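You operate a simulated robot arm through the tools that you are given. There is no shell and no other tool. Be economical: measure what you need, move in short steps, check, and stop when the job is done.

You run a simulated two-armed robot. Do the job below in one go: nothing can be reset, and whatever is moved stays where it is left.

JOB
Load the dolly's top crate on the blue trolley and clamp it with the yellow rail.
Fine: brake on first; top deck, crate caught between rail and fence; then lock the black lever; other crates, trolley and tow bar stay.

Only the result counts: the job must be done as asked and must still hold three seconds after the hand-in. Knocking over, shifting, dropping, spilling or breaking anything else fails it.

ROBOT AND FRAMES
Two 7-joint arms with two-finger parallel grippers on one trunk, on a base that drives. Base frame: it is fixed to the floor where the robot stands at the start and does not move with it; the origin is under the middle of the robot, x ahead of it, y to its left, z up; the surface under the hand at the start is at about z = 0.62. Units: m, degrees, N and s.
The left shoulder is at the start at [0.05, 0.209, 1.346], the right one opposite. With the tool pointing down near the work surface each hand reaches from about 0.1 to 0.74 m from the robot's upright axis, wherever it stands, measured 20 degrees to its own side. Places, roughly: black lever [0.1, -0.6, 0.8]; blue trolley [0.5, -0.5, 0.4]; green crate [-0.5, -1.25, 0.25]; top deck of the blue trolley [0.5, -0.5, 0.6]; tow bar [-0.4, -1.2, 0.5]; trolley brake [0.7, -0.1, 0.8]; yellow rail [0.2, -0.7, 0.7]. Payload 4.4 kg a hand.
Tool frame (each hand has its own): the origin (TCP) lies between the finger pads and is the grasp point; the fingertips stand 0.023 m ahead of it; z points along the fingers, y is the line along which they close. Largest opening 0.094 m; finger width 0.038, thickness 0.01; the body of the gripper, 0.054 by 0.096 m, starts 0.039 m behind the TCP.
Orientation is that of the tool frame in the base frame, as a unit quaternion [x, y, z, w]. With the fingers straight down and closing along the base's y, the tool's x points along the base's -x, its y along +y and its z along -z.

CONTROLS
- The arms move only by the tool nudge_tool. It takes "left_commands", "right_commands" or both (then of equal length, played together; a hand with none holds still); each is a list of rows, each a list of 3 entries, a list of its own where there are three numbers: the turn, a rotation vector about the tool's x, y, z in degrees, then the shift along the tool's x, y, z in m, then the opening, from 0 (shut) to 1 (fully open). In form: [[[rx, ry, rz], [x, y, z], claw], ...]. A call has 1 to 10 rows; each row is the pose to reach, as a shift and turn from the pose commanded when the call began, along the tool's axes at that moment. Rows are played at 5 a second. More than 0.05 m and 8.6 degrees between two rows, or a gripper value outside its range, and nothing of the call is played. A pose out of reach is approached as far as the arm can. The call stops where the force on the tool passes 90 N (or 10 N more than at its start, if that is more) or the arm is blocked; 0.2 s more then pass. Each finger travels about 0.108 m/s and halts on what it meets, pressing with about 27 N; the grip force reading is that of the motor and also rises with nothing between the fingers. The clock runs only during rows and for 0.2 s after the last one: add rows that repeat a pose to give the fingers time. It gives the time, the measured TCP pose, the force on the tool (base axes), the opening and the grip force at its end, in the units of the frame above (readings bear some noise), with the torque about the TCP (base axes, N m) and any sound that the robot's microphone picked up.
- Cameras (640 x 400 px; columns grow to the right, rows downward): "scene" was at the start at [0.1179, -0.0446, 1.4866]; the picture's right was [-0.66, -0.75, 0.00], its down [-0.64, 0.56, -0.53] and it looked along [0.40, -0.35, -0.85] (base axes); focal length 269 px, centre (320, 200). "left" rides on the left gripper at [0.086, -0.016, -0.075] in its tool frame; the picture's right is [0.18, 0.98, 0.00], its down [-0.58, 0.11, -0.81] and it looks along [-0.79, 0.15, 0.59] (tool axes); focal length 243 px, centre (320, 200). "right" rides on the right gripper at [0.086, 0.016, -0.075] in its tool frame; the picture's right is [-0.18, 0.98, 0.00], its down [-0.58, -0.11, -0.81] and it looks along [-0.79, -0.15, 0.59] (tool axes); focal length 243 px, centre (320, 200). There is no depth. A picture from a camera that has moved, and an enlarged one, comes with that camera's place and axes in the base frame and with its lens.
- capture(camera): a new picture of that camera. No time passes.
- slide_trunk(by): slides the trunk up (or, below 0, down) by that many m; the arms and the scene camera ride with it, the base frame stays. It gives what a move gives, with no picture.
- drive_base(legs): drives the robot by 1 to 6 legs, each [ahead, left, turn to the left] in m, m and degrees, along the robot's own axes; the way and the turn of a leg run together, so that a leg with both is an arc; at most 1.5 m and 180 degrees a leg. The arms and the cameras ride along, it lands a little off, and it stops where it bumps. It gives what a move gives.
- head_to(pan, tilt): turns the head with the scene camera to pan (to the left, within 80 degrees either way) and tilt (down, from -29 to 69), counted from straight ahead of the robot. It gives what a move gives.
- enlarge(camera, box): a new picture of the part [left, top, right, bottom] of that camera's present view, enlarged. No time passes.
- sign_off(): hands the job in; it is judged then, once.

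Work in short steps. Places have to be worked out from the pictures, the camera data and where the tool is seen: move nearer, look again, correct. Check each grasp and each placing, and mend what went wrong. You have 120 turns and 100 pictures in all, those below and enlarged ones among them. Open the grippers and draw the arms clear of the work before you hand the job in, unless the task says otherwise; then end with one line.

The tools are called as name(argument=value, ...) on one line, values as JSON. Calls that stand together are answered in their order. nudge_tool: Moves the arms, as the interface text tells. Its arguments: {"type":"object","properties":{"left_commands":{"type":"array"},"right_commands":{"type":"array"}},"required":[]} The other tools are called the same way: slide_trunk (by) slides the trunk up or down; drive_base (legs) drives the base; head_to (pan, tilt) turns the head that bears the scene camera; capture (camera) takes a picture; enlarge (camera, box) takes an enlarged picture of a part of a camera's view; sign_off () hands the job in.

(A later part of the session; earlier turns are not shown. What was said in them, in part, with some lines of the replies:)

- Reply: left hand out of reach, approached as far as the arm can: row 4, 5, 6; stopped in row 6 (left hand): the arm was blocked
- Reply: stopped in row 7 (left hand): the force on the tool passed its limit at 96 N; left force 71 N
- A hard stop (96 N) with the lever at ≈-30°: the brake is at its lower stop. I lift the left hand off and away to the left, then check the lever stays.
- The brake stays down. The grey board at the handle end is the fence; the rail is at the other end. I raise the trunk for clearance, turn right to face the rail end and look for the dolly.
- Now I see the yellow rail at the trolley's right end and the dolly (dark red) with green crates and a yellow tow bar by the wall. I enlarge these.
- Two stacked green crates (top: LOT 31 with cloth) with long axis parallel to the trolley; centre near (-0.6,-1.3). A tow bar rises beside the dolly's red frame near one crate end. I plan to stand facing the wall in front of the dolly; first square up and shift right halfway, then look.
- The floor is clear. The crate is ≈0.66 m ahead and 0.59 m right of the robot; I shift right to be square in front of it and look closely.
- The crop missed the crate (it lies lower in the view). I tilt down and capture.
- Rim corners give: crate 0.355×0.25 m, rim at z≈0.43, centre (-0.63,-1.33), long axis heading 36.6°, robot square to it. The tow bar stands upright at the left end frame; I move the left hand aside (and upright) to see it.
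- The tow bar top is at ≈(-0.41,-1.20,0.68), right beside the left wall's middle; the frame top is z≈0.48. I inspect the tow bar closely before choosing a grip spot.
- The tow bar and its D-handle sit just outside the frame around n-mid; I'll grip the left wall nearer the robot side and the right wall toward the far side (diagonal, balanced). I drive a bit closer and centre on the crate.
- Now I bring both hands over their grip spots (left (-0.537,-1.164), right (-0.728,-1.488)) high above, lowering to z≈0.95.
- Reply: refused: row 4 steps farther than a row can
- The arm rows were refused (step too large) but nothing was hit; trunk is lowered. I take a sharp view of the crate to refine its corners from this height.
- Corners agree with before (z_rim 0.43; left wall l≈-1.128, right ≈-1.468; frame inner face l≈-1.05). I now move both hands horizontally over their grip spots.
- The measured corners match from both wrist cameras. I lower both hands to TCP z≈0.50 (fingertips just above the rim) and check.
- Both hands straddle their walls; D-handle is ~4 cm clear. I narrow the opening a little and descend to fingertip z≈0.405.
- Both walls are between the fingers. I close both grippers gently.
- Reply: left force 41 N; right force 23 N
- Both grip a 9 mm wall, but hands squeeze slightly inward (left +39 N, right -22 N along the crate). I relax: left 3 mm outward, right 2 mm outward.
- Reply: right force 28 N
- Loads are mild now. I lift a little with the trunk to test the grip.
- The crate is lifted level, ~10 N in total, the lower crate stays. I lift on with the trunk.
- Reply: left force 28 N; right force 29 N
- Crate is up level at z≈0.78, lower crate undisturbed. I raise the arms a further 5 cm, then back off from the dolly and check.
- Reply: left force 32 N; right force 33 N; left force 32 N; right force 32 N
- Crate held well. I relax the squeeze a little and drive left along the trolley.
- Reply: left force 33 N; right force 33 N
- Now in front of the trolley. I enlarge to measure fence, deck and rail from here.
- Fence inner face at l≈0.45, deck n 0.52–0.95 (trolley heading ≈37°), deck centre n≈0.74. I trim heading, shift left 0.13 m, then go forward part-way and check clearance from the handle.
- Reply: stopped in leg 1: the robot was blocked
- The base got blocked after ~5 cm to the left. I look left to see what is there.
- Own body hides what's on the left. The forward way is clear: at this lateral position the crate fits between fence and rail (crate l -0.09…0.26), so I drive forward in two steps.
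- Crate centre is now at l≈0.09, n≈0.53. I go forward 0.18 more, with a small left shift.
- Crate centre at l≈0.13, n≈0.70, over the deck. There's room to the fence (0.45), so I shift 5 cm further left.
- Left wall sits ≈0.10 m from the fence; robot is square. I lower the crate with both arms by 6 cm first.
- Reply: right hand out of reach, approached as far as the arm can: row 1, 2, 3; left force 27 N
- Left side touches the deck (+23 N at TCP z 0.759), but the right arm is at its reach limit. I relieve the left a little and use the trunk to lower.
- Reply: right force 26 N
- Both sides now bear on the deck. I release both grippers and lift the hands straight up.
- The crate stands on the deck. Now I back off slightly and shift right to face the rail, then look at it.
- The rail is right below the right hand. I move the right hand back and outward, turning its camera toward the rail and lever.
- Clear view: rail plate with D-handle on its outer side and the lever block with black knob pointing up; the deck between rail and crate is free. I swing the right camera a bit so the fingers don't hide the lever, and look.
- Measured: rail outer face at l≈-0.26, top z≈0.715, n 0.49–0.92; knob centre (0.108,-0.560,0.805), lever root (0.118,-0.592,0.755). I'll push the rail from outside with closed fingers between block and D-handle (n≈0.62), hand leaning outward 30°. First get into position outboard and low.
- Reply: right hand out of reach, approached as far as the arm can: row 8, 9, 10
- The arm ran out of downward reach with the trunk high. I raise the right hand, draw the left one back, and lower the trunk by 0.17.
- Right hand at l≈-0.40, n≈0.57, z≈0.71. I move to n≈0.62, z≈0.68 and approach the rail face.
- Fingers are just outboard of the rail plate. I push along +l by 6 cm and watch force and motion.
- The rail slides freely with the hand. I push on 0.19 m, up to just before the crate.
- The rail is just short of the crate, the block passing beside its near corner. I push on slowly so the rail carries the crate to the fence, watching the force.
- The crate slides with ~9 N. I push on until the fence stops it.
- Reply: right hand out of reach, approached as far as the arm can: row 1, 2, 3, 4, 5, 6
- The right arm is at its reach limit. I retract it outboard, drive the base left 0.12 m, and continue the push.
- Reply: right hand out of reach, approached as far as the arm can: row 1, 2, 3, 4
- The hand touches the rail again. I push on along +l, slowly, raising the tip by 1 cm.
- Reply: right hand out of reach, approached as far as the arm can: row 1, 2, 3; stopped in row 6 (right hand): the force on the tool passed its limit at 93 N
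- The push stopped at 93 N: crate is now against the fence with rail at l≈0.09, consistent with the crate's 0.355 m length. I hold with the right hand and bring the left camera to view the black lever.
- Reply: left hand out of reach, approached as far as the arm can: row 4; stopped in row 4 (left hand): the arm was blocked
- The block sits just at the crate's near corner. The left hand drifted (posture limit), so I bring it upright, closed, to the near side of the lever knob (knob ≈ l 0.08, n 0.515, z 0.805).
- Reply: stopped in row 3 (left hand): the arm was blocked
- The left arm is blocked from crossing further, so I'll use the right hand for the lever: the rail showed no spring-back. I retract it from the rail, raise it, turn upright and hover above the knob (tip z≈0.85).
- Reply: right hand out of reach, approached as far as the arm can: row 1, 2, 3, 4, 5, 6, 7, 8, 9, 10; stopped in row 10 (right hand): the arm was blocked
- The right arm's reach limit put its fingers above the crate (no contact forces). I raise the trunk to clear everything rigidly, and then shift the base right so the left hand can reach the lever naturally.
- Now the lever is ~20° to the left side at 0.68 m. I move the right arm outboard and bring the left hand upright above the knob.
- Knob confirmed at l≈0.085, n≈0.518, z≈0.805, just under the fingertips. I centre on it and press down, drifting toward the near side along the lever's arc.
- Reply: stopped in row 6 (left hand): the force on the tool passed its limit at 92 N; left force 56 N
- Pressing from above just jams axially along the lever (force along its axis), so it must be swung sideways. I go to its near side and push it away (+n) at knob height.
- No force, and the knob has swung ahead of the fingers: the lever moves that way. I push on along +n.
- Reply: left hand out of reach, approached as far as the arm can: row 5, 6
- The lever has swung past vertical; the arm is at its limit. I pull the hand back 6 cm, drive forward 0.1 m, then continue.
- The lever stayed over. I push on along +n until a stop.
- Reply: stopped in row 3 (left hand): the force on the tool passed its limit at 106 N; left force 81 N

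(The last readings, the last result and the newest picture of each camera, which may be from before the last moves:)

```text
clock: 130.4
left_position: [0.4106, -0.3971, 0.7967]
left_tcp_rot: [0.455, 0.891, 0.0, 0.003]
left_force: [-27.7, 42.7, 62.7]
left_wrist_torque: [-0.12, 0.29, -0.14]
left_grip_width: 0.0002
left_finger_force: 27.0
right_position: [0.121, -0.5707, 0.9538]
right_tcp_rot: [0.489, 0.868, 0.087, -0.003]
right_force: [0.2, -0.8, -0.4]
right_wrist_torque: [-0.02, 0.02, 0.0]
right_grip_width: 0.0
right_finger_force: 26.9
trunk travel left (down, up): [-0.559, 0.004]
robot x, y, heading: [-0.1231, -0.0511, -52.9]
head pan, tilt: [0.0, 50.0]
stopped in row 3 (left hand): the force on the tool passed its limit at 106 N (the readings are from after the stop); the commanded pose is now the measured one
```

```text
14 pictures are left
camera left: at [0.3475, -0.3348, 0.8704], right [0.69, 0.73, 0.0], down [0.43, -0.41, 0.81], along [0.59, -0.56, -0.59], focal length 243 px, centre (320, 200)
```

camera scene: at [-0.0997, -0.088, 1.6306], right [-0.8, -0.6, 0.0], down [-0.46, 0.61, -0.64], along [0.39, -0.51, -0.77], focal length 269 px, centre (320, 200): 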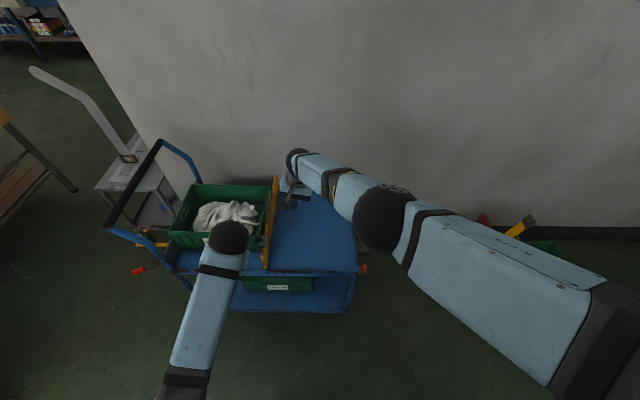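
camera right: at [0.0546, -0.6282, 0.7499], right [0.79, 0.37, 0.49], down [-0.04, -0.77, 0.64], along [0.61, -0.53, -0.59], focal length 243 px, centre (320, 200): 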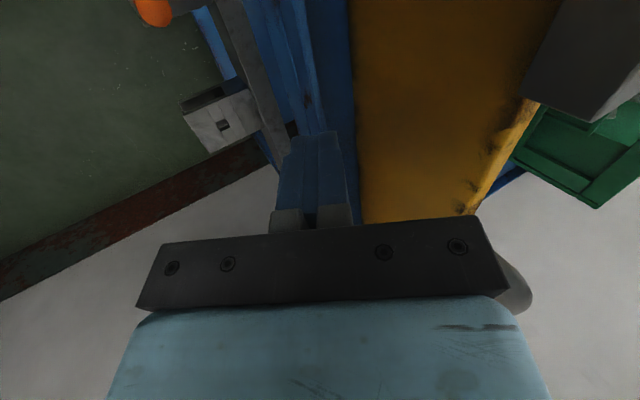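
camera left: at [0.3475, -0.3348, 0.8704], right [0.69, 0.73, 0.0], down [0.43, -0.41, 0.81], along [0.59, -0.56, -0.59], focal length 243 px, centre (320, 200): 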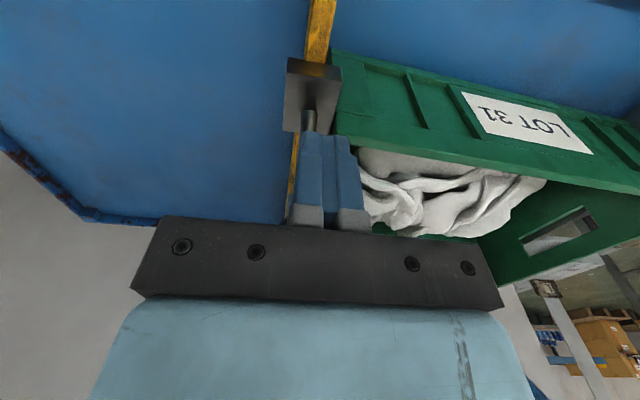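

A hard stop (106 N) on the far side: the lever is swung fully over. I back the left hand off and up, then inspect.

nudge_tool(left_commands=[[[0, 0, 0], [0.03, 0, -0.005], 0], [[0, 0, 0], [0.07, 0, -0.02], 0], [[0, 0, 0], [0.11, 0.01, -0.04], 0], [[0, 0, 0], [0.15, 0.03, -0.06], 0.2], [[0, 0, 0], [0.18, 0.06, -0.08], 0.5], [[0, 0, 0], [0.19, 0.1, -0.1], 0.5], [[0, 0, 0], [0.19, 0.14, -0.11], 0.5]])

enlarge(camera="scene", box=[180, 150, 340, 270])

```text
clock: 132.0
left_position: [0.4189, -0.1634, 0.8952]
left_tcp_rot: [0.457, 0.889, 0.0, -0.001]
left_force: [0.3, 0.2, -0.3]
left_wrist_torque: [-0.05, 0.04, -0.02]
left_grip_width: 0.0472
left_finger_force: 0.0
right_position: [0.1253, -0.5768, 0.9467]
right_tcp_rot: [0.49, 0.867, 0.087, -0.008]
right_force: [0.0, 0.2, -0.3]
right_wrist_torque: [-0.03, -0.01, 0.04]
right_grip_width: 0.0
right_finger_force: 26.8
trunk travel left (down, up): [-0.559, 0.004]
robot x, y, heading: [-0.1266, -0.0476, -52.9]
head pan, tilt: [0.0, 50.0]
```

```text
3.33 times, centred on (260, 210) of scene
camera zoom: at [-0.0402, -0.1646, 1.6306], right [-0.8, -0.6, 0.0], down [-0.46, 0.61, -0.64], along [0.39, -0.51, -0.77], focal length 898 px, centre (520, 167)
```

zoom: 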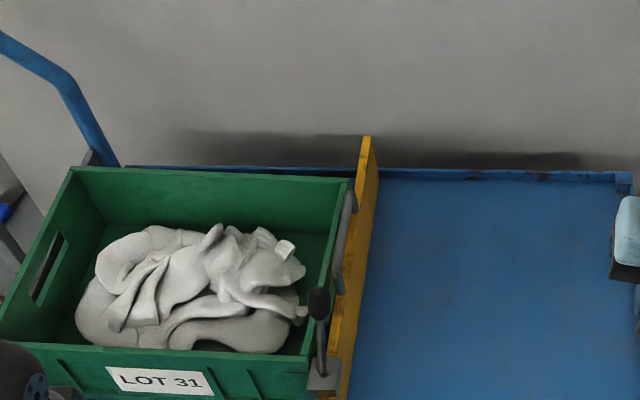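

The lever now points to the far side. I check the crate/rail contact and lever with the left camera from in front.

nudge_tool(left_commands=[[[0, 0, 0], [0.0, -0.04, 0], 0.5], [[0, 0, 0], [0, -0.08, 0], 0.5], [[0, 0, 0], [0, -0.11, -0.01], 0.5]])

enlarge(camera="left", box=[200, 40, 440, 200])

```text
clock: 132.8
left_position: [0.3282, -0.233, 0.9089]
left_tcp_rot: [0.455, 0.89, 0.001, -0.002]
left_force: [-0.3, 0.2, -0.2]
left_wrist_torque: [0.0, 0.02, 0.0]
left_grip_width: 0.0469
left_finger_force: 0.0
right_position: [0.125, -0.5781, 0.9464]
right_tcp_rot: [0.491, 0.867, 0.089, -0.009]
right_force: [0.0, 0.1, 0.4]
right_wrist_torque: [0.0, 0.01, 0.0]
right_grip_width: 0.0002
right_finger_force: 27.5
trunk travel left (down, up): [-0.559, 0.004]
robot x, y, heading: [-0.1253, -0.0493, -52.7]
head pan, tilt: [0.0, 50.0]
```

```text
2.50 times, centred on (320, 120) of left
camera zoom: at [0.265, -0.1706, 0.9833], right [0.69, 0.72, 0.0], down [0.43, -0.41, 0.8], along [0.58, -0.55, -0.59], focal length 606 px, centre (320, 400)
```

zoom: 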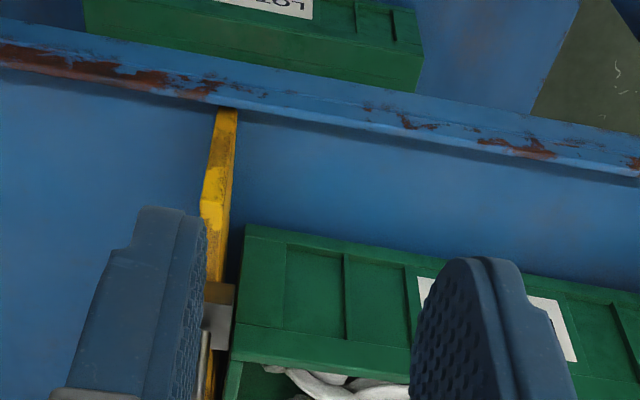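

From this view I estimate rail inner face l≈0.090 and crate face ≈0.102 – possibly a small gap. I lower the left camera to look straight into the slit between rail and crate.

nudge_tool(left_commands=[[[0, 0, 0], [-0.01, -0.015, 0.04], 1], [[0, 0, 0], [-0.025, -0.03, 0.08], 1], [[0, 0, 0], [-0.04, -0.045, 0.125], 1], [[0, 0, 0], [-0.054, -0.054, 0.17], 1]])

enlarge(camera="left", box=[220, 100, 440, 230])

```text
clock: 133.8
left_position: [0.3153, -0.3108, 0.7374]
left_tcp_rot: [0.455, 0.891, 0.001, -0.002]
left_force: [0.3, -0.1, -0.3]
left_wrist_torque: [0.0, 0.01, -0.01]
left_grip_width: 0.0939
left_finger_force: 0.1
right_position: [0.1254, -0.5784, 0.9461]
right_tcp_rot: [0.491, 0.867, 0.089, -0.009]
right_force: [-0.1, 0.6, 0.1]
right_wrist_torque: [-0.02, 0.02, 0.03]
right_grip_width: 0.0
right_finger_force: 27.6
trunk travel left (down, up): [-0.559, 0.004]
robot x, y, heading: [-0.1247, -0.0522, -52.7]
head pan, tilt: [0.0, 50.0]
```

```text
2.91 times, centred on (330, 165) of left
camera zoom: at [0.2521, -0.2479, 0.8126], right [0.69, 0.72, 0.0], down [0.43, -0.41, 0.8], along [0.58, -0.55, -0.59], focal length 706 px, centre (291, 302)
```

zoom: 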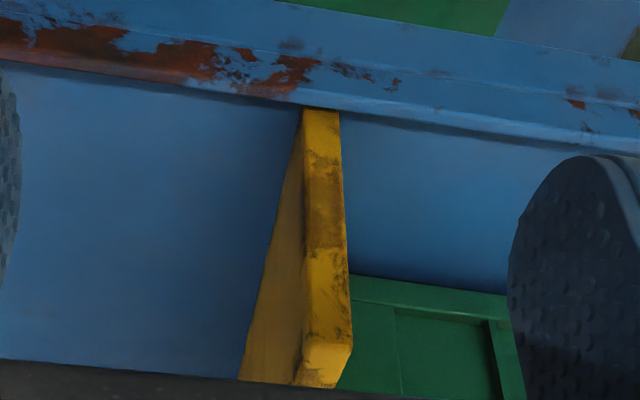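

The rail's end hides the slit from here; I shift the left camera 6 cm to +l to look at the rail's inner face.

nudge_tool(left_commands=[[[0, 0, 0], [0, 0.04, 0], 1], [[0, 0, 0], [0, 0.075, 0], 1]])

enlarge(camera="left", box=[140, 100, 360, 230])

```text
clock: 134.4
left_position: [0.3766, -0.2652, 0.7387]
left_tcp_rot: [0.456, 0.89, 0.0, -0.002]
left_force: [0.1, 0.2, -0.9]
left_wrist_torque: [-0.02, 0.04, -0.03]
left_grip_width: 0.0941
left_finger_force: 0.0
right_position: [0.1254, -0.5763, 0.9471]
right_tcp_rot: [0.491, 0.867, 0.088, -0.008]
right_force: [-0.7, 0.1, 0.4]
right_wrist_torque: [0.0, -0.01, -0.01]
right_grip_width: 0.0
right_finger_force: 27.2
trunk travel left (down, up): [-0.559, 0.004]
robot x, y, heading: [-0.1252, -0.0478, -53.0]
head pan, tilt: [0.0, 50.0]
```

```text
2.91 times, centred on (250, 165) of left
camera zoom: at [0.3139, -0.2029, 0.8134], right [0.69, 0.72, 0.0], down [0.43, -0.41, 0.8], along [0.58, -0.56, -0.59], focal length 706 px, centre (524, 302)
```

zoom: 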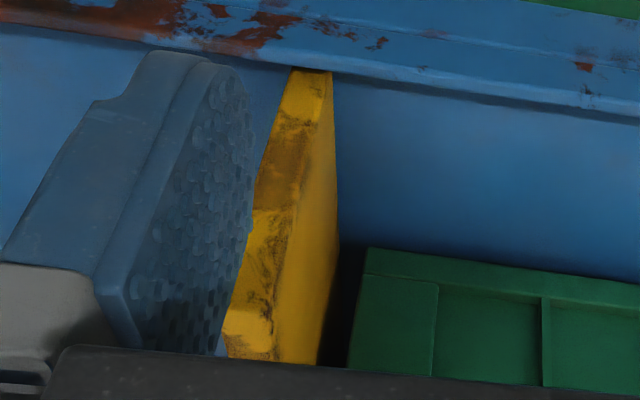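

There is a ~1.2 cm slit between rail and crate: the impact pushed the crate ahead of the rail to the fence, then I locked too early. I'll unlock, push the rail gently home and lock again. First, left hand closed to the far side of the knob (knob now ≈ n 0.61, z 0.79).

nudge_tool(left_commands=[[[0, 0, 0], [0, 0, -0.04], 0], [[0, 0, 0], [0, 0, -0.08], 0], [[0, 0, 0], [0, 0, -0.122], 0], [[0, 0, 0], [-0.044, -0.01, -0.122], 0], [[0, 0, 0], [-0.088, -0.02, -0.122], 0], [[0, 0, 0], [-0.132, -0.03, -0.122], 0], [[0, 0, 0], [-0.176, -0.04, -0.122], 0], [[0, 0, 0], [-0.219, -0.048, -0.122], 0]])

enlarge(camera="left", box=[200, 20, 440, 220])

```text
clock: 136.2
left_position: [0.4645, -0.4711, 0.8597]
left_tcp_rot: [0.456, 0.89, 0.002, -0.002]
left_force: [0.3, 0.2, -0.8]
left_wrist_torque: [0.04, -0.04, -0.01]
left_grip_width: 0.0
left_finger_force: 26.8
right_position: [0.1256, -0.5791, 0.9456]
right_tcp_rot: [0.491, 0.867, 0.089, -0.01]
right_force: [-0.4, 0.5, -0.5]
right_wrist_torque: [0.02, -0.01, 0.01]
right_grip_width: 0.0
right_finger_force: 27.6
trunk travel left (down, up): [-0.559, 0.004]
robot x, y, heading: [-0.1298, -0.0516, -52.9]
head pan, tilt: [0.0, 50.0]
```

```text
2.00 times, centred on (320, 120) of left
camera zoom: at [0.4016, -0.4094, 0.9339], right [0.69, 0.72, 0.0], down [0.43, -0.41, 0.8], along [0.58, -0.55, -0.6], focal length 485 px, centre (320, 360)
```

zoom: 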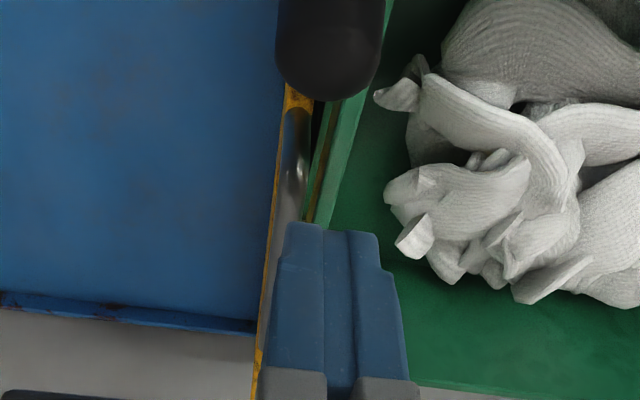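

Knob is at l≈0.086, n≈0.62, its far end at n≈0.637, just ahead of the fingers. I lower beside it (8 mm further away) and sweep it back to -n to unlock.

nudge_tool(left_commands=[[[0, 0, 0], [-0.007, 0, 0.025], 0], [[0, 0, 0], [-0.007, 0, 0.052], 0], [[0, 0, 0], [0.008, 0, 0.052], 0], [[0, 0, 0], [0.023, 0, 0.052], 0], [[0, 0, 0], [0.038, 0, 0.052], 0], [[0, 0, 0], [0.053, 0, 0.052], 0], [[0, 0, 0], [0.068, 0, 0.052], 0], [[0, 0, 0], [0.083, 0, 0.052], 0], [[0, 0, 0], [0.096, 0, 0.052], 0], [[0, 0, 0], [0.105, 0, 0.052], 0]])

enlarge(camera="left", box=[200, 20, 440, 220])

```text
clock: 138.4
left_position: [0.4075, -0.3882, 0.8106]
left_tcp_rot: [0.456, 0.89, -0.001, 0.003]
left_force: [17.5, -24.7, -0.1]
left_wrist_torque: [-0.57, -0.41, 0.24]
left_grip_width: 0.0
left_finger_force: 27.1
left hand out of reach, approached as far as the arm can: row 2
right_position: [0.1258, -0.579, 0.9454]
right_tcp_rot: [0.49, 0.867, 0.089, -0.009]
right_force: [-0.2, 0.2, -0.3]
right_wrist_torque: [0.0, -0.01, 0.01]
right_grip_width: 0.0
right_finger_force: 26.8
trunk travel left (down, up): [-0.559, 0.004]
robot x, y, heading: [-0.1231, -0.0498, -52.9]
head pan, tilt: [0.0, 50.0]
```

```text
2.00 times, centred on (320, 120) of left
camera zoom: at [0.3449, -0.3257, 0.8842], right [0.69, 0.72, 0.0], down [0.43, -0.4, 0.81], along [0.59, -0.56, -0.59], focal length 485 px, centre (320, 360)
```

zoom: 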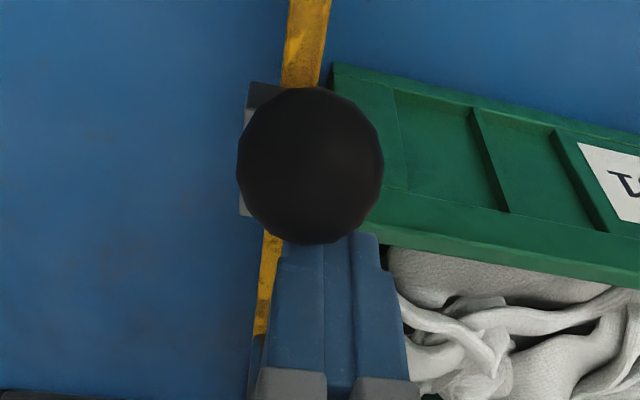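

The lever is back at its unlocked stop. Now I lift the left hand over to the outer side of the rail (leaning outward 30°, n≈0.62) and lower the trunk for reach.

nudge_tool(left_commands=[[[0, 0, 0], [-0.006, 0, -0.04], 0], [[0, 0, 0], [-0.006, 0, -0.08], 0], [[0, 0, 0], [-0.006, 0, -0.12], 0], [[-7.5, 0, 0], [-0.02, -0.036, -0.12], 0], [[-15, 0, 0], [-0.035, -0.073, -0.12], 0], [[-22.5, 0, 0], [-0.05, -0.11, -0.12], 0], [[-30, 0, 0], [-0.067, -0.145, -0.12], 0]])

slide_trunk(by=-0.17)

enlarge(camera="scene", box=[180, 150, 400, 310])

```text
clock: 140.0
left_position: [0.326, -0.5267, 0.9276]
left_tcp_rot: [0.441, 0.859, 0.233, 0.118]
left_force: [0.3, 0.0, 0.8]
left_wrist_torque: [-0.06, -0.01, 0.0]
left_grip_width: 0.0
left_finger_force: 26.7
right_position: [0.1236, -0.5787, 0.9462]
right_tcp_rot: [0.491, 0.867, 0.089, -0.009]
right_force: [-0.2, 0.2, 0.0]
right_wrist_torque: [0.04, -0.02, -0.02]
right_grip_width: 0.0
right_finger_force: 26.6
trunk travel left (down, up): [-0.559, 0.004]
robot x, y, heading: [-0.125, -0.0499, -53.0]
head pan, tilt: [0.0, 50.0]
```

```text
clock: 141.9
left_position: [0.3262, -0.5247, 0.7578]
left_tcp_rot: [0.44, 0.86, 0.232, 0.117]
left_force: [0.8, 0.1, 0.5]
left_wrist_torque: [0.01, 0.02, -0.03]
left_grip_width: 0.0
left_finger_force: 27.0
right_position: [0.1238, -0.5762, 0.7766]
right_tcp_rot: [0.491, 0.867, 0.089, -0.008]
right_force: [0.3, 0.4, -0.5]
right_wrist_torque: [0.01, 0.01, 0.0]
right_grip_width: 0.0001
right_finger_force: 26.7
trunk travel left (down, up): [-0.389, 0.174]
robot x, y, heading: [-0.1251, -0.0473, -52.9]
head pan, tilt: [0.0, 50.0]
```

```text
2.50 times, centred on (290, 230) of scene
camera zoom: at [-0.041, -0.1654, 1.4607], right [-0.8, -0.6, 0.0], down [-0.46, 0.61, -0.64], along [0.39, -0.51, -0.77], focal length 674 px, centre (395, 125)
```

zoom: 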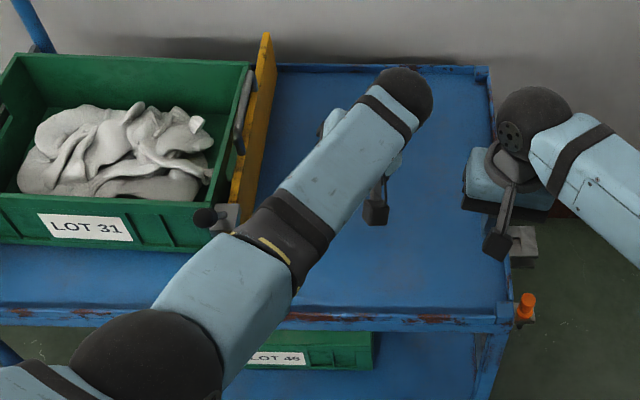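

Left hand is at l≈-0.055, n≈0.615, outboard of the rail. I lower it to z≈0.68 and approach to ~2 cm before the rail.

nudge_tool(left_commands=[[[0, 0, 0], [0, -0.02, 0.034], 0], [[0, 0, 0], [0, -0.039, 0.0675], 0], [[0, 0, 0], [0, -0.013, 0.0825], 0], [[0, 0, 0], [0, 0.013, 0.0975], 0], [[0, 0, 0], [0, 0.034, 0.11], 0]])

enlarge(camera="scene", box=[200, 150, 360, 270])

```text
clock: 143.1
left_position: [0.3972, -0.49, 0.6687]
left_tcp_rot: [0.44, 0.86, 0.23, 0.115]
left_force: [0.1, 0.7, 0.2]
left_wrist_torque: [0.03, 0.0, 0.01]
left_grip_width: 0.0001
left_finger_force: 26.8
left hand out of reach, approached as far as the arm can: row 2, 3, 4, 5
right_position: [0.1251, -0.5768, 0.7772]
right_tcp_rot: [0.49, 0.867, 0.088, -0.009]
right_force: [0.0, -0.5, -0.3]
right_wrist_torque: [-0.01, -0.02, 0.02]
right_grip_width: 0.0
right_finger_force: 26.9
trunk travel left (down, up): [-0.389, 0.174]
robot x, y, heading: [-0.1245, -0.0499, -53.1]
head pan, tilt: [0.0, 50.0]
```

```text
3.33 times, centred on (280, 210) of scene
camera zoom: at [-0.0403, -0.1651, 1.4606], right [-0.8, -0.6, 0.0], down [-0.46, 0.61, -0.64], along [0.39, -0.51, -0.77], focal length 898 px, centre (453, 167)
```

zoom: 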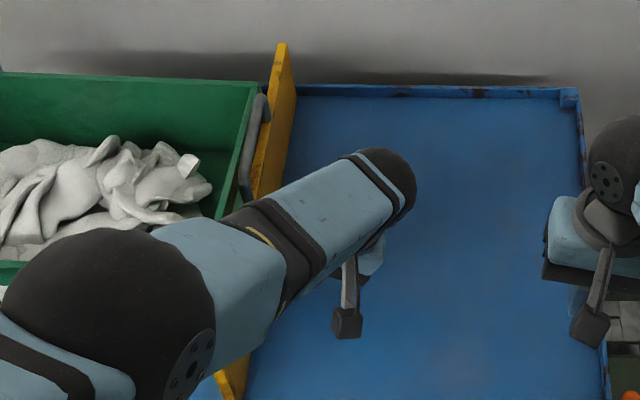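

Hand is ~3 cm from the rail, with no contact. I continue along +l in small 5 mm steps.

nudge_tool(left_commands=[[[0, 0, 0], [0, 0.0043, 0.0025], 0], [[0, 0, 0], [0, 0.0087, 0.005], 0], [[0, 0, 0], [0, 0.013, 0.0075], 0], [[0, 0, 0], [0, 0.0173, 0.01], 0], [[0, 0, 0], [0, 0.0217, 0.0125], 0], [[0, 0, 0], [0, 0.026, 0.015], 0]])

```text
clock: 144.5
left_position: [0.4242, -0.4759, 0.664]
left_tcp_rot: [0.44, 0.86, 0.232, 0.116]
left_force: [0.3, 0.1, 0.5]
left_wrist_torque: [0.01, 0.02, -0.01]
left_grip_width: 0.0
left_finger_force: 26.6
left hand out of reach, approached as far as the arm can: row 3, 4, 5, 6
right_position: [0.1251, -0.5774, 0.7774]
right_tcp_rot: [0.491, 0.867, 0.087, -0.008]
right_force: [0.1, 0.0, 0.9]
right_wrist_torque: [-0.01, 0.01, 0.0]
right_grip_width: 0.0
right_finger_force: 27.1
trunk travel left (down, up): [-0.389, 0.174]
robot x, y, heading: [-0.1272, -0.0517, -52.9]
head pan, tilt: [0.0, 50.0]
```

Progressing (l≈0.052), still no contact. On with 3 mm steps.

nudge_tool(left_commands=[[[0, 0, 0], [0, 0.0026, 0.0015], 0], [[0, 0, 0], [0, 0.0052, 0.003], 0], [[0, 0, 0], [0, 0.0078, 0.0045], 0], [[0, 0, 0], [0, 0.0104, 0.006], 0], [[0, 0, 0], [0, 0.013, 0.0075], 0], [[0, 0, 0], [0, 0.0156, 0.009], 0]])

```text
clock: 145.9
left_position: [0.4283, -0.4758, 0.6646]
left_tcp_rot: [0.444, 0.858, 0.229, 0.117]
left_force: [-57.1, -18.5, 9.9]
left_wrist_torque: [0.55, -0.87, 1.63]
left_grip_width: 0.0
left_finger_force: 27.0
right_position: [0.1213, -0.5775, 0.7778]
right_tcp_rot: [0.491, 0.867, 0.088, -0.007]
right_force: [0.2, -0.4, -0.6]
right_wrist_torque: [0.0, 0.02, -0.01]
right_grip_width: 0.0001
right_finger_force: 27.1
trunk travel left (down, up): [-0.389, 0.174]
robot x, y, heading: [-0.1284, -0.0495, -52.9]
head pan, tilt: [0.0, 50.0]
```

Contact with ~58 N but the rail does not advance (l≈0.056): the lever block evidently abuts the crate's near-right corner, keeping rail and crate 1.2 cm apart. I'll shift the crate ~2.5 cm toward the wall so the block clears it. First back off and raise the trunk.

nudge_tool(left_commands=[[[0, 0, 0], [0, -0.02, -0.012], 0], [[0, 0, 0], [0, -0.045, -0.026], 0], [[0, 0, 0], [0, -0.07, -0.04], 0]])

slide_trunk(by=0.17)

enlarge(camera="scene", box=[190, 170, 310, 260])

```text
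clock: 146.7
left_position: [0.3606, -0.4985, 0.6688]
left_tcp_rot: [0.44, 0.86, 0.232, 0.117]
left_force: [0.0, 0.5, 1.3]
left_wrist_torque: [0.01, 0.05, 0.03]
left_grip_width: 0.0
left_finger_force: 26.5
left hand out of reach, approached as far as the arm can: row 2, 3
right_position: [0.1257, -0.577, 0.7768]
right_tcp_rot: [0.491, 0.867, 0.088, -0.009]
right_force: [0.2, -0.3, -0.8]
right_wrist_torque: [-0.02, 0.02, 0.01]
right_grip_width: 0.0
right_finger_force: 26.9
trunk travel left (down, up): [-0.389, 0.174]
robot x, y, heading: [-0.1271, -0.0513, -53.2]
head pan, tilt: [0.0, 50.0]
```

```text
clock: 148.6
left_position: [0.3582, -0.499, 0.8376]
left_tcp_rot: [0.44, 0.86, 0.231, 0.116]
left_force: [-0.5, -1.2, 0.2]
left_wrist_torque: [0.02, 0.0, -0.04]
left_grip_width: 0.0
left_finger_force: 27.1
right_position: [0.1246, -0.578, 0.9467]
right_tcp_rot: [0.491, 0.867, 0.088, -0.009]
right_force: [0.1, -0.1, 0.2]
right_wrist_torque: [0.02, 0.01, 0.05]
right_grip_width: 0.0001
right_finger_force: 26.8
trunk travel left (down, up): [-0.559, 0.004]
robot x, y, heading: [-0.1239, -0.0489, -53.0]
head pan, tilt: [0.0, 50.0]
```

```text
4.44 times, centred on (250, 215) of scene
camera zoom: at [-0.0408, -0.1658, 1.6305], right [-0.8, -0.6, 0.0], down [-0.46, 0.61, -0.64], along [0.39, -0.51, -0.77], focal length 1197 px, centre (631, 133)
```

zoom: 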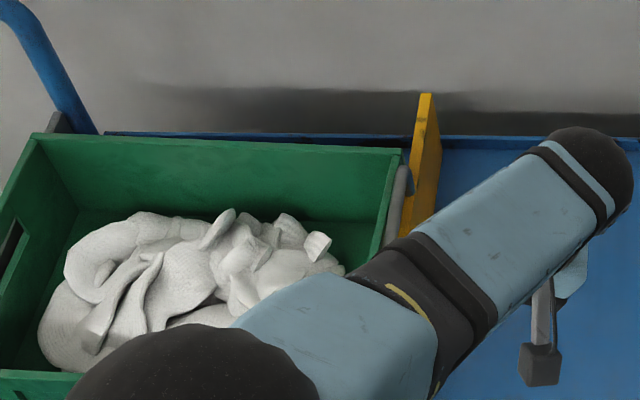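

The rail plate's inner face is ~7–10 mm behind the block's inner side, and the block's far edge (n≈0.570) overlaps the crate's near edge (≈0.573). I bring the left hand upright round in front of the crate to push it toward the wall.

nudge_tool(left_commands=[[[0, 0, 0], [0, 0.02, -0.0346], 0], [[0, 0, 0], [0.03, 0.03, -0.052], 0], [[7.5, 0, 0], [0.07, 0.03, -0.052], 0], [[15, 0, 0], [0.11, 0.03, -0.052], 0], [[22.5, 0, 0], [0.15, 0.03, -0.052], 0], [[30, 0, 0], [0.165, 0.06, -0.0345], 0], [[30, 0, 0], [0.165, 0.099, -0.012], 0], [[30, 0, 0], [0.165, 0.138, 0.0105], 0], [[30, 0, 0], [0.165, 0.177, 0.033], 0], [[30, 0, 0], [0.165, 0.216, 0.0555], 0]])

```text
clock: 149.9
left_position: [0.344, -0.4405, 0.9857]
left_tcp_rot: [0.448, 0.888, 0.007, 0.103]
left_force: [-0.2, -0.4, 0.1]
left_wrist_torque: [0.0, -0.01, 0.01]
left_grip_width: 0.0
left_finger_force: 26.8
right_position: [0.1253, -0.5769, 0.9473]
right_tcp_rot: [0.491, 0.867, 0.088, -0.009]
right_force: [0.4, 0.5, 0.0]
right_wrist_torque: [0.0, 0.0, -0.02]
right_grip_width: 0.0
right_finger_force: 27.1
trunk travel left (down, up): [-0.559, 0.004]
robot x, y, heading: [-0.1244, -0.0512, -53.0]
head pan, tilt: [0.0, 50.0]
stopped in row 6 (left hand): the arm was blocked; the commanded pose is now the measured one
```

The arm was briefly blocked by its posture; it is clear and unloaded at z≈0.99. From here I re-level it and go in front of the crate.

nudge_tool(left_commands=[[[1, 1.7, 0], [0.03, 0.02, 0], 0], [[2, 3.4, 0], [0.06, 0.05, 0.01], 0], [[3, 5.1, 0], [0.09, 0.08, 0.03], 0], [[4, 6.8, 0], [0.115, 0.11, 0.05], 0], [[5, 8.5, 0], [0.127, 0.145, 0.075], 0], [[6, 10.2, 0], [0.127, 0.18, 0.1], 0]])

enlarge(camera="left", box=[80, 20, 400, 220])

```text
clock: 151.3
left_position: [0.4338, -0.2404, 0.8823]
left_tcp_rot: [0.451, 0.893, 0.001, -0.001]
left_force: [0.6, -0.6, -0.1]
left_wrist_torque: [-0.01, 0.01, 0.01]
left_grip_width: 0.0
left_finger_force: 27.2
right_position: [0.1253, -0.5773, 0.9465]
right_tcp_rot: [0.491, 0.867, 0.087, -0.009]
right_force: [-0.2, -0.3, 0.5]
right_wrist_torque: [-0.01, 0.02, 0.02]
right_grip_width: 0.0002
right_finger_force: 27.1
trunk travel left (down, up): [-0.559, 0.004]
robot x, y, heading: [-0.1232, -0.0516, -53.2]
head pan, tilt: [0.0, 50.0]
```

```text
2.00 times, centred on (240, 120) of left
camera zoom: at [0.3695, -0.1791, 0.9566], right [0.68, 0.73, 0.0], down [0.43, -0.4, 0.81], along [0.59, -0.55, -0.59], focal length 485 px, centre (480, 360)
```

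zoom: 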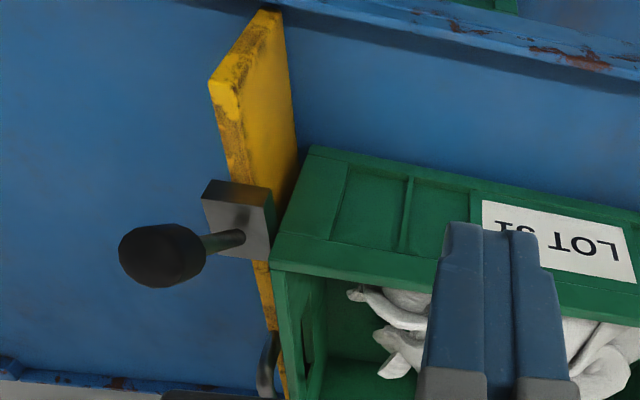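

The picture confirms: the lever block abuts the crate's near-right corner. I centre the left hand on the crate's front, lower it, and push the crate toward the wall by 2.5 cm.

nudge_tool(left_commands=[[[0, 0, 0], [0, 0.04, 0.02], 0], [[0, 0, 0], [0, 0.075, 0.045], 0], [[0, 0, 0], [0, 0.075, 0.09], 0], [[0, 0, 0], [0, 0.075, 0.13], 0], [[0, 0, 0], [0, 0.075, 0.17], 0], [[0, 0, 0], [-0.045, 0.075, 0.17], 0], [[0, 0, 0], [-0.085, 0.075, 0.17], 0], [[0, 0, 0], [-0.102, 0.075, 0.17], 0], [[0, 0, 0], [-0.115, 0.075, 0.17], 0], [[0, 0, 0], [-0.126, 0.075, 0.17], 0]])

enlarge(camera="scene", box=[150, 150, 310, 270])

```text
clock: 153.5
left_position: [0.5546, -0.2814, 0.7157]
left_tcp_rot: [0.451, 0.892, 0.0, 0.002]
left_force: [-0.5, 0.6, 0.3]
left_wrist_torque: [-0.05, 0.01, -0.01]
left_grip_width: 0.0
left_finger_force: 27.7
left hand out of reach, approached as far as the arm can: row 9, 10
right_position: [0.124, -0.5765, 0.946]
right_tcp_rot: [0.49, 0.867, 0.087, -0.009]
right_force: [0.4, -0.1, -0.5]
right_wrist_torque: [0.0, -0.02, 0.0]
right_grip_width: 0.0
right_finger_force: 27.2
trunk travel left (down, up): [-0.559, 0.004]
robot x, y, heading: [-0.1268, -0.0502, -52.9]
head pan, tilt: [0.0, 50.0]
```

```text
3.33 times, centred on (230, 210) of scene
camera zoom: at [-0.0408, -0.1654, 1.6306], right [-0.8, -0.6, 0.0], down [-0.46, 0.61, -0.64], along [0.39, -0.51, -0.77], focal length 898 px, centre (620, 167)
```

zoom: 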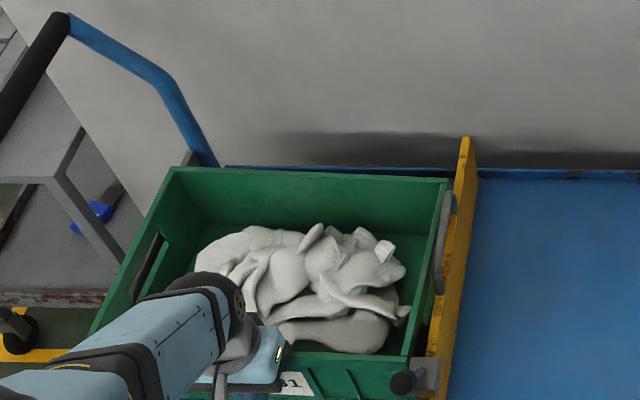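

Hand is at the crate's front (pushed it ~4 mm) and at reach limit. I push the rest by driving the base 3 cm forward.

drive_base(legs=[[0.028, 0, 0]])

enlarge(camera="scene", box=[150, 150, 310, 270])

```text
clock: 154.4
left_position: [0.571, -0.305, 0.7169]
left_tcp_rot: [0.452, 0.892, -0.002, 0.002]
left_force: [-0.7, -0.3, 0.7]
left_wrist_torque: [-0.04, -0.01, -0.01]
left_grip_width: 0.0
left_finger_force: 27.2
right_position: [0.1391, -0.5981, 0.9479]
right_tcp_rot: [0.491, 0.867, 0.088, -0.007]
right_force: [-0.4, -0.4, 0.2]
right_wrist_torque: [-0.01, -0.02, 0.02]
right_grip_width: 0.0
right_finger_force: 27.1
trunk travel left (down, up): [-0.559, 0.004]
robot x, y, heading: [-0.1103, -0.0717, -52.9]
head pan, tilt: [0.0, 50.0]
```

```text
3.33 times, centred on (230, 210) of scene
camera zoom: at [-0.026, -0.1853, 1.631], right [-0.8, -0.6, 0.0], down [-0.46, 0.61, -0.64], along [0.39, -0.51, -0.76], focal length 898 px, centre (620, 167)
```

zoom: 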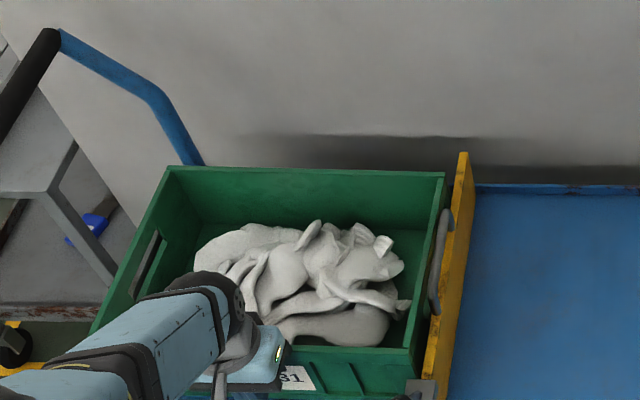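

The crate moved along (near face now n≈0.606), clear of the block. I withdraw the left hand, lift it and bring it back over to the rail's outer side.

nudge_tool(left_commands=[[[0, 0, 0], [0.045, 0, 0], 0], [[0, 0, 0], [0.09, 0, 0], 0], [[0, 0, 0], [0.12, 0, -0.035], 0], [[0, 0, 0], [0.12, 0, -0.08], 0], [[0, 0, 0], [0.12, 0, -0.125], 0], [[0, 0, 0], [0.12, -0.025, -0.165], 0], [[0, 0, 0], [0.12, -0.06, -0.195], 0], [[0, 0, 0], [0.12, -0.105, -0.2], 0], [[0, 0, 0], [0.12, -0.15, -0.2], 0], [[0, 0, 0], [0.12, -0.19, -0.2], 0]])

nudge_tool(left_commands=[[[-5, 0, 0], [-0.025, -0.025, 0], 0], [[-10, 0, 0], [-0.05, -0.05, 0], 0], [[-15, 0, 0], [-0.075, -0.075, 0], 0], [[-20, 0, 0], [-0.1, -0.1, 0], 0], [[-25, 0, 0], [-0.125, -0.12, 0], 0], [[-30, 0, 0], [-0.15, -0.137, 0], 0]])

slide_trunk(by=-0.17)

```text
clock: 156.6
left_position: [0.3426, -0.3229, 0.9146]
left_tcp_rot: [0.451, 0.892, 0.001, 0.001]
left_force: [-0.3, -0.2, 0.0]
left_wrist_torque: [0.01, -0.05, -0.04]
left_grip_width: 0.0
left_finger_force: 27.1
right_position: [0.1409, -0.5992, 0.9464]
right_tcp_rot: [0.49, 0.867, 0.088, -0.009]
right_force: [0.0, 1.2, 0.8]
right_wrist_torque: [0.0, -0.02, 0.05]
right_grip_width: 0.0
right_finger_force: 27.2
trunk travel left (down, up): [-0.559, 0.004]
robot x, y, heading: [-0.115, -0.0748, -53.0]
head pan, tilt: [0.0, 50.0]
```

```text
clock: 158.0
left_position: [0.3237, -0.5262, 0.9153]
left_tcp_rot: [0.435, 0.862, 0.232, 0.117]
left_force: [0.0, 0.2, 0.4]
left_wrist_torque: [0.02, -0.02, -0.02]
left_grip_width: 0.0002
left_finger_force: 27.0
right_position: [0.1414, -0.5995, 0.9456]
right_tcp_rot: [0.49, 0.867, 0.088, -0.009]
right_force: [-0.2, 0.2, 0.2]
right_wrist_torque: [-0.03, 0.01, 0.02]
right_grip_width: 0.0
right_finger_force: 27.3
trunk travel left (down, up): [-0.559, 0.004]
robot x, y, heading: [-0.1093, -0.0725, -53.0]
head pan, tilt: [0.0, 50.0]
```

```text
clock: 159.9
left_position: [0.3244, -0.5259, 0.7458]
left_tcp_rot: [0.435, 0.862, 0.23, 0.119]
left_force: [-0.6, 0.0, 1.2]
left_wrist_torque: [0.0, -0.01, 0.01]
left_grip_width: 0.0
left_finger_force: 27.2
right_position: [0.1403, -0.5996, 0.7766]
right_tcp_rot: [0.49, 0.867, 0.088, -0.008]
right_force: [-0.3, 0.0, -0.3]
right_wrist_torque: [0.02, 0.01, -0.02]
right_grip_width: 0.0
right_finger_force: 26.2
trunk travel left (down, up): [-0.389, 0.174]
robot x, y, heading: [-0.1083, -0.0711, -53.1]
head pan, tilt: [0.0, 50.0]
```

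Left hand at l≈-0.057, n≈0.615. I lower to z≈0.68 and approach the rail.

nudge_tool(left_commands=[[[0, 0, 0], [0, -0.017, 0.029], 0], [[0, 0, 0], [0, -0.033, 0.057], 0], [[0, 0, 0], [0, -0.007, 0.072], 0], [[0, 0, 0], [0, 0.019, 0.087], 0], [[0, 0, 0], [0, 0.04, 0.099], 0], [[0, 0, 0], [0, 0.049, 0.1045], 0]])

nudge_tool(left_commands=[[[0, 0, 0], [0, 0.0026, 0.0015], 0], [[0, 0, 0], [0, 0.0052, 0.003], 0], [[0, 0, 0], [0, 0.0078, 0.0045], 0], [[0, 0, 0], [0, 0.0104, 0.006], 0], [[0, 0, 0], [0, 0.013, 0.0075], 0], [[0, 0, 0], [0, 0.0156, 0.009], 0], [[0, 0, 0], [0, 0.0182, 0.0105], 0], [[0, 0, 0], [0, 0.0208, 0.012], 0]])

```text
clock: 161.3
left_position: [0.4006, -0.4699, 0.6804]
left_tcp_rot: [0.435, 0.863, 0.231, 0.117]
left_force: [0.3, -0.2, -0.7]
left_wrist_torque: [-0.04, 0.03, -0.02]
left_grip_width: 0.0
left_finger_force: 26.7
right_position: [0.1408, -0.599, 0.7774]
right_tcp_rot: [0.491, 0.866, 0.088, -0.009]
right_force: [0.0, 0.2, -0.7]
right_wrist_torque: [0.01, -0.03, 0.03]
right_grip_width: 0.0
right_finger_force: 27.1
trunk travel left (down, up): [-0.389, 0.174]
robot x, y, heading: [-0.1104, -0.0762, -53.1]
head pan, tilt: [0.0, 50.0]
```

```text
clock: 163.1
left_position: [0.4192, -0.4557, 0.6794]
left_tcp_rot: [0.435, 0.862, 0.231, 0.117]
left_force: [-1.2, -1.8, 0.4]
left_wrist_torque: [0.01, 0.03, -0.06]
left_grip_width: 0.0
left_finger_force: 26.8
right_position: [0.1416, -0.5989, 0.7766]
right_tcp_rot: [0.491, 0.867, 0.087, -0.01]
right_force: [0.0, -0.6, -0.7]
right_wrist_torque: [0.0, 0.02, -0.04]
right_grip_width: 0.0
right_finger_force: 27.0
trunk travel left (down, up): [-0.389, 0.174]
robot x, y, heading: [-0.1094, -0.0714, -53.1]
head pan, tilt: [0.0, 50.0]
```

The rail now yields beyond the former stop (l≈0.0605, ~2 N). I continue in 2.5 mm steps until it presses the crate.

nudge_tool(left_commands=[[[0, 0, 0], [0, 0.0022, 0.0013], 0], [[0, 0, 0], [0, 0.0043, 0.0025], 0], [[0, 0, 0], [0, 0.0065, 0.0038], 0], [[0, 0, 0], [0, 0.0087, 0.005], 0], [[0, 0, 0], [0, 0.0108, 0.0063], 0], [[0, 0, 0], [0, 0.013, 0.0075], 0]])

```text
clock: 164.5
left_position: [0.4252, -0.4513, 0.6793]
left_tcp_rot: [0.437, 0.862, 0.228, 0.117]
left_force: [-40.5, -25.3, -5.4]
left_wrist_torque: [-0.5, 0.71, 0.11]
left_grip_width: 0.0001
left_finger_force: 26.9
right_position: [0.138, -0.6008, 0.7763]
right_tcp_rot: [0.491, 0.866, 0.088, -0.008]
right_force: [-0.2, -0.2, -0.3]
right_wrist_torque: [0.01, 0.03, 0.02]
right_grip_width: 0.0001
right_finger_force: 26.7
trunk travel left (down, up): [-0.389, 0.174]
robot x, y, heading: [-0.1131, -0.0724, -53.0]
head pan, tilt: [0.0, 50.0]
```

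The rail has closed the slit and presses the crate with ~48 N (l≈0.068). I back off gently, raise the trunk and go back to the lever's near side.

nudge_tool(left_commands=[[[0, 0, 0], [0, -0.01, -0.006], 0], [[0, 0, 0], [0, -0.035, -0.02], 0], [[0, 0, 0], [0, -0.07, -0.04], 0], [[0, 0, 0], [0, -0.1, -0.058], 0]])

slide_trunk(by=0.17)

nudge_tool(left_commands=[[[0, 0, 0], [0, 0.015, -0.025], 0], [[0, 0, 0], [0, 0.0325, -0.056], 0], [[5, 0, 0], [0.025, 0.05, -0.045], 0], [[10, 0, 0], [0.05, 0.069, -0.0345], 0], [[15, 0, 0], [0.075, 0.087, -0.024], 0], [[20, 0, 0], [0.1, 0.106, -0.013], 0], [[25, 0, 0], [0.125, 0.125, -0.002], 0], [[30, 0, 0], [0.15, 0.144, 0.0085], 0]])

capture(camera="left")

```text
clock: 165.5
left_position: [0.3414, -0.5147, 0.6789]
left_tcp_rot: [0.434, 0.862, 0.232, 0.118]
left_force: [0.1, -0.1, 1.3]
left_wrist_torque: [0.01, 0.02, 0.02]
left_grip_width: 0.0002
left_finger_force: 27.2
right_position: [0.1399, -0.5999, 0.7755]
right_tcp_rot: [0.49, 0.867, 0.089, -0.009]
right_force: [0.0, 0.5, -0.4]
right_wrist_torque: [-0.02, 0.0, -0.01]
right_grip_width: 0.0001
right_finger_force: 26.8
trunk travel left (down, up): [-0.389, 0.174]
robot x, y, heading: [-0.1087, -0.0702, -52.9]
head pan, tilt: [0.0, 50.0]
```

```text
clock: 167.4
left_position: [0.3403, -0.5157, 0.8488]
left_tcp_rot: [0.436, 0.862, 0.232, 0.117]
left_force: [-0.1, 0.5, 0.6]
left_wrist_torque: [-0.01, -0.01, 0.0]
left_grip_width: 0.0004
left_finger_force: 26.6
right_position: [0.1413, -0.5989, 0.9462]
right_tcp_rot: [0.49, 0.867, 0.088, -0.009]
right_force: [-0.1, -0.5, 0.2]
right_wrist_torque: [0.0, 0.02, 0.03]
right_grip_width: 0.0002
right_finger_force: 26.4
trunk travel left (down, up): [-0.559, 0.004]
robot x, y, heading: [-0.1124, -0.0732, -53.1]
head pan, tilt: [0.0, 50.0]
```

```text
clock: 169.0
left_position: [0.4038, -0.431, 0.9954]
left_tcp_rot: [0.445, 0.89, 0.007, 0.098]
left_force: [-0.1, 1.3, 0.8]
left_wrist_torque: [-0.01, -0.03, 0.01]
left_grip_width: 0.0
left_finger_force: 26.7
right_position: [0.1415, -0.5975, 0.9475]
right_tcp_rot: [0.49, 0.867, 0.087, -0.009]
right_force: [-0.8, 0.5, 0.7]
right_wrist_torque: [0.0, 0.0, -0.03]
right_grip_width: 0.0
right_finger_force: 26.9
trunk travel left (down, up): [-0.559, 0.004]
robot x, y, heading: [-0.1076, -0.0735, -52.8]
head pan, tilt: [0.0, 50.0]
stopped in row 8 (left hand): the arm was blocked; the commanded pose is now the measured one
```

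```text
1 pictures are left
camera left: at [0.3281, -0.3649, 1.0539], right [0.67, 0.74, 0.07], down [0.28, -0.34, 0.9], along [0.69, -0.58, -0.43], focal length 243 px, centre (320, 200)
```

left: 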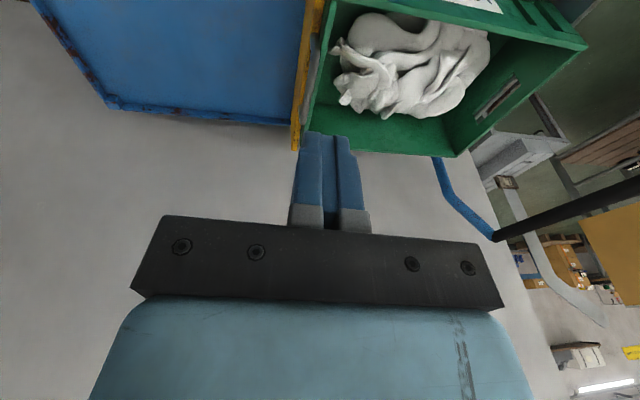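

No forces; the same posture stop as before, unloaded. I re-level and go to the near side of the knob (now l≈0.097, n≈0.518), staying high.

nudge_tool(left_commands=[[[1.5, 2.5, 0], [0.035, 0.006, 0], 0], [[3, 5, 0], [0.075, 0.012, 0.015], 0], [[4.5, 7.6, 0], [0.11, 0.018, 0.045], 0], [[6, 10.2, 0], [0.139, 0.024, 0.077], 0]])

```text
clock: 169.8
left_position: [0.4124, -0.4231, 1.0469]
left_tcp_rot: [0.44, 0.89, -0.046, 0.109]
left_force: [-0.5, -0.9, 0.5]
left_wrist_torque: [0.01, 0.04, 0.01]
left_grip_width: 0.0
left_finger_force: 27.1
right_position: [0.1414, -0.599, 0.9457]
right_tcp_rot: [0.491, 0.867, 0.088, -0.008]
right_force: [0.3, -0.9, 0.2]
right_wrist_torque: [-0.02, 0.01, 0.04]
right_grip_width: 0.0001
right_finger_force: 27.2
trunk travel left (down, up): [-0.559, 0.004]
robot x, y, heading: [-0.1117, -0.0736, -52.9]
head pan, tilt: [0.0, 50.0]
stopped in row 3 (left hand): the arm was blocked; the commanded pose is now the measured one
```

The arm dislikes folding centrally; I go via the left instead, as worked before: shift +l first, then back and down while re-levelling.

nudge_tool(left_commands=[[[0, 2, 0], [0, 0.045, 0], 0], [[0, 4, 0], [0.01, 0.085, 0.01], 0], [[0.5, 6.5, 0], [0.04, 0.12, 0.03], 0], [[0.7, 9, 0], [0.08, 0.14, 0.05], 0], [[0.9, 11, 0], [0.12, 0.15, 0.075], 0], [[1, 13.5, 0], [0.153, 0.15, 0.108], 0]])

```text
refused: row 3 steps farther than a row can; nothing moved
```

The third step was slightly too long; I repeat with finer rows.

nudge_tool(left_commands=[[[0, 2, 0], [0, 0.04, 0], 0], [[0, 4, 0], [0.005, 0.08, 0.005], 0], [[0.5, 6, 0], [0.025, 0.115, 0.02], 0], [[0.7, 8, 0], [0.06, 0.135, 0.04], 0], [[0.9, 10, 0], [0.095, 0.145, 0.06], 0], [[1, 12, 0], [0.125, 0.15, 0.085], 0], [[1, 13.5, 0], [0.153, 0.15, 0.108], 0]])

```text
clock: 171.3
left_position: [0.4547, -0.2324, 0.9055]
left_tcp_rot: [0.445, 0.896, -0.001, -0.001]
left_force: [0.6, 0.2, -0.2]
left_wrist_torque: [0.01, 0.03, -0.01]
left_grip_width: 0.0
left_finger_force: 26.9
right_position: [0.1405, -0.5992, 0.9478]
right_tcp_rot: [0.492, 0.866, 0.088, -0.008]
right_force: [-0.2, -0.9, -0.3]
right_wrist_torque: [0.0, -0.01, -0.01]
right_grip_width: 0.0
right_finger_force: 27.1
trunk travel left (down, up): [-0.559, 0.004]
robot x, y, heading: [-0.1118, -0.0744, -53.0]
head pan, tilt: [0.0, 50.0]
```

Upright again at l≈0.223, n≈0.459. I slide to l≈0.097 in front of the knob, lower to knob height, then push away (+n) to lock.

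nudge_tool(left_commands=[[[0, 0, 0], [0, -0.042, 0], 0], [[0, 0, 0], [-0.003, -0.084, 0], 0], [[0, 0, 0], [-0.006, -0.125, 0], 0], [[0, 0, 0], [-0.006, -0.125, 0.035], 0], [[0, 0, 0], [-0.006, -0.125, 0.07], 0], [[0, 0, 0], [-0.006, -0.125, 0.102], 0]])

nudge_tool(left_commands=[[[0, 0, 0], [-0.015, 0, 0], 0], [[0, 0, 0], [-0.03, 0, 0], 0], [[0, 0, 0], [-0.045, 0, 0], 0], [[0, 0, 0], [-0.06, 0, 0], 0], [[0, 0, 0], [-0.075, 0, 0], 0], [[0, 0, 0], [-0.085, 0, 0.004], 0], [[0, 0, 0], [-0.095, 0, 0.008], 0], [[0, 0, 0], [-0.103, 0, 0.008], 0], [[0, 0, 0], [-0.11, 0, 0.008], 0]])

```text
clock: 172.8
left_position: [0.361, -0.3158, 0.8023]
left_tcp_rot: [0.444, 0.896, 0.0, -0.001]
left_force: [-0.4, -0.9, 0.2]
left_wrist_torque: [0.03, 0.01, -0.01]
left_grip_width: 0.0001
left_finger_force: 27.0
right_position: [0.1405, -0.6005, 0.9465]
right_tcp_rot: [0.492, 0.866, 0.087, -0.009]
right_force: [-0.9, -0.6, -0.5]
right_wrist_torque: [0.0, 0.01, -0.01]
right_grip_width: 0.0001
right_finger_force: 27.1
trunk travel left (down, up): [-0.559, 0.004]
robot x, y, heading: [-0.1067, -0.0733, -53.2]
head pan, tilt: [0.0, 50.0]
```

```text
clock: 174.8
left_position: [0.4206, -0.3904, 0.7972]
left_tcp_rot: [0.444, 0.896, 0.001, -0.005]
left_force: [-40.3, 52.0, 18.0]
left_wrist_torque: [0.9, 0.85, -0.38]
left_grip_width: 0.0
left_finger_force: 27.2
right_position: [0.1382, -0.5947, 0.9502]
right_tcp_rot: [0.491, 0.867, 0.086, -0.006]
right_force: [0.2, -0.1, 0.3]
right_wrist_torque: [-0.03, -0.01, -0.01]
right_grip_width: 0.0001
right_finger_force: 27.7
trunk travel left (down, up): [-0.559, 0.004]
robot x, y, heading: [-0.1052, -0.0721, -53.1]
head pan, tilt: [0.0, 50.0]
```

Force 66 N at n≈0.565, the same end stop as before: lever fully over. I withdraw the left hand, open both grippers, and back the base off.

nudge_tool(left_commands=[[[0, 0, 0], [0.02, 0, 0], 0], [[0, 0, 0], [0.06, 0, -0.01], 0], [[0, 0, 0], [0.1, 0, -0.03], 0], [[0, 0, 0], [0.13, 0.01, -0.06], 0.3], [[0, 0, 0], [0.14, 0.04, -0.09], 0.6], [[0, 0, 0], [0.14, 0.08, -0.11], 1], [[0, 0, 0], [0.14, 0.12, -0.12], 1]], right_commands=[[[0, 0, 0], [0, 0, 0], 0], [[0, 0, 0], [0, 0, 0], 0.2], [[0, 0, 0], [0, 0, 0], 0.4], [[0, 0, 0], [0, 0, 0], 0.6], [[0, 0, 0], [0, 0, 0], 0.8], [[0, 0, 0], [0, 0, 0], 1], [[0, 0, 0], [0, 0, 0], 1]])

drive_base(legs=[[-0.1, 0, 0]])

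enlarge(camera="scene", box=[140, 130, 300, 270])

```text
clock: 176.3
left_position: [0.438, -0.2163, 0.9188]
left_tcp_rot: [0.445, 0.896, -0.001, -0.002]
left_force: [0.3, 0.2, 0.1]
left_wrist_torque: [-0.03, 0.01, -0.02]
left_grip_width: 0.0942
left_finger_force: 0.0
right_position: [0.1407, -0.5985, 0.9469]
right_tcp_rot: [0.491, 0.867, 0.087, -0.009]
right_force: [-0.1, -0.5, -0.4]
right_wrist_torque: [-0.03, 0.04, 0.0]
right_grip_width: 0.0939
right_finger_force: 0.1
trunk travel left (down, up): [-0.559, 0.004]
robot x, y, heading: [-0.1134, -0.0726, -53.1]
head pan, tilt: [0.0, 50.0]
```

```text
clock: 177.5
left_position: [0.3766, -0.1393, 0.9182]
left_tcp_rot: [0.445, 0.896, -0.001, -0.001]
left_force: [-0.1, 0.3, 0.5]
left_wrist_torque: [-0.01, -0.04, 0.01]
left_grip_width: 0.0939
left_finger_force: 0.1
right_position: [0.0786, -0.5203, 0.9467]
right_tcp_rot: [0.493, 0.866, 0.088, -0.009]
right_force: [0.4, 0.0, -0.3]
right_wrist_torque: [-0.02, -0.01, 0.02]
right_grip_width: 0.0941
right_finger_force: 0.0
trunk travel left (down, up): [-0.559, 0.004]
robot x, y, heading: [-0.1665, 0.0055, -53.2]
head pan, tilt: [0.0, 50.0]
```

```text
2.86 times, centred on (220, 200) of scene
camera zoom: at [-0.0845, -0.1084, 1.6305], right [-0.8, -0.6, 0.0], down [-0.46, 0.61, -0.64], along [0.38, -0.51, -0.77], focal length 770 px, centre (606, 200)
```

zoom: 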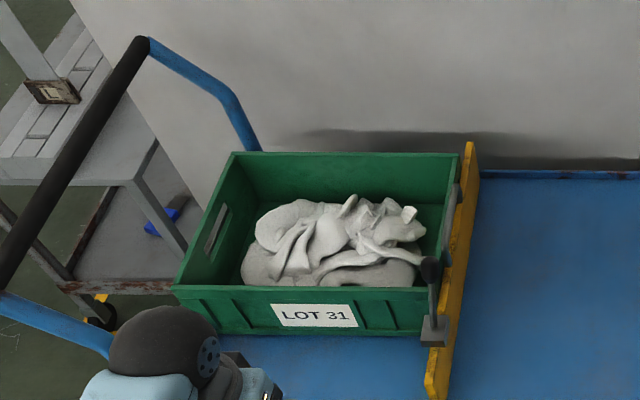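

The last picture shows the crate between fence and rail with the lever swung over. Both hands are open and clear of the work, so I hand in.

sign_off()

```text
The job is handed in.
```

I set the brake, placed the dolly's top crate (LOT 31) on the trolley's top deck between fence and yellow rail, and swung the black lever to its stop to lock it. I never heard a click from the brake or the lever, so both settings rest on each reaching a hard stop, and I didn't re-check the lower crates, the trolley's position or the tow bar at the end.
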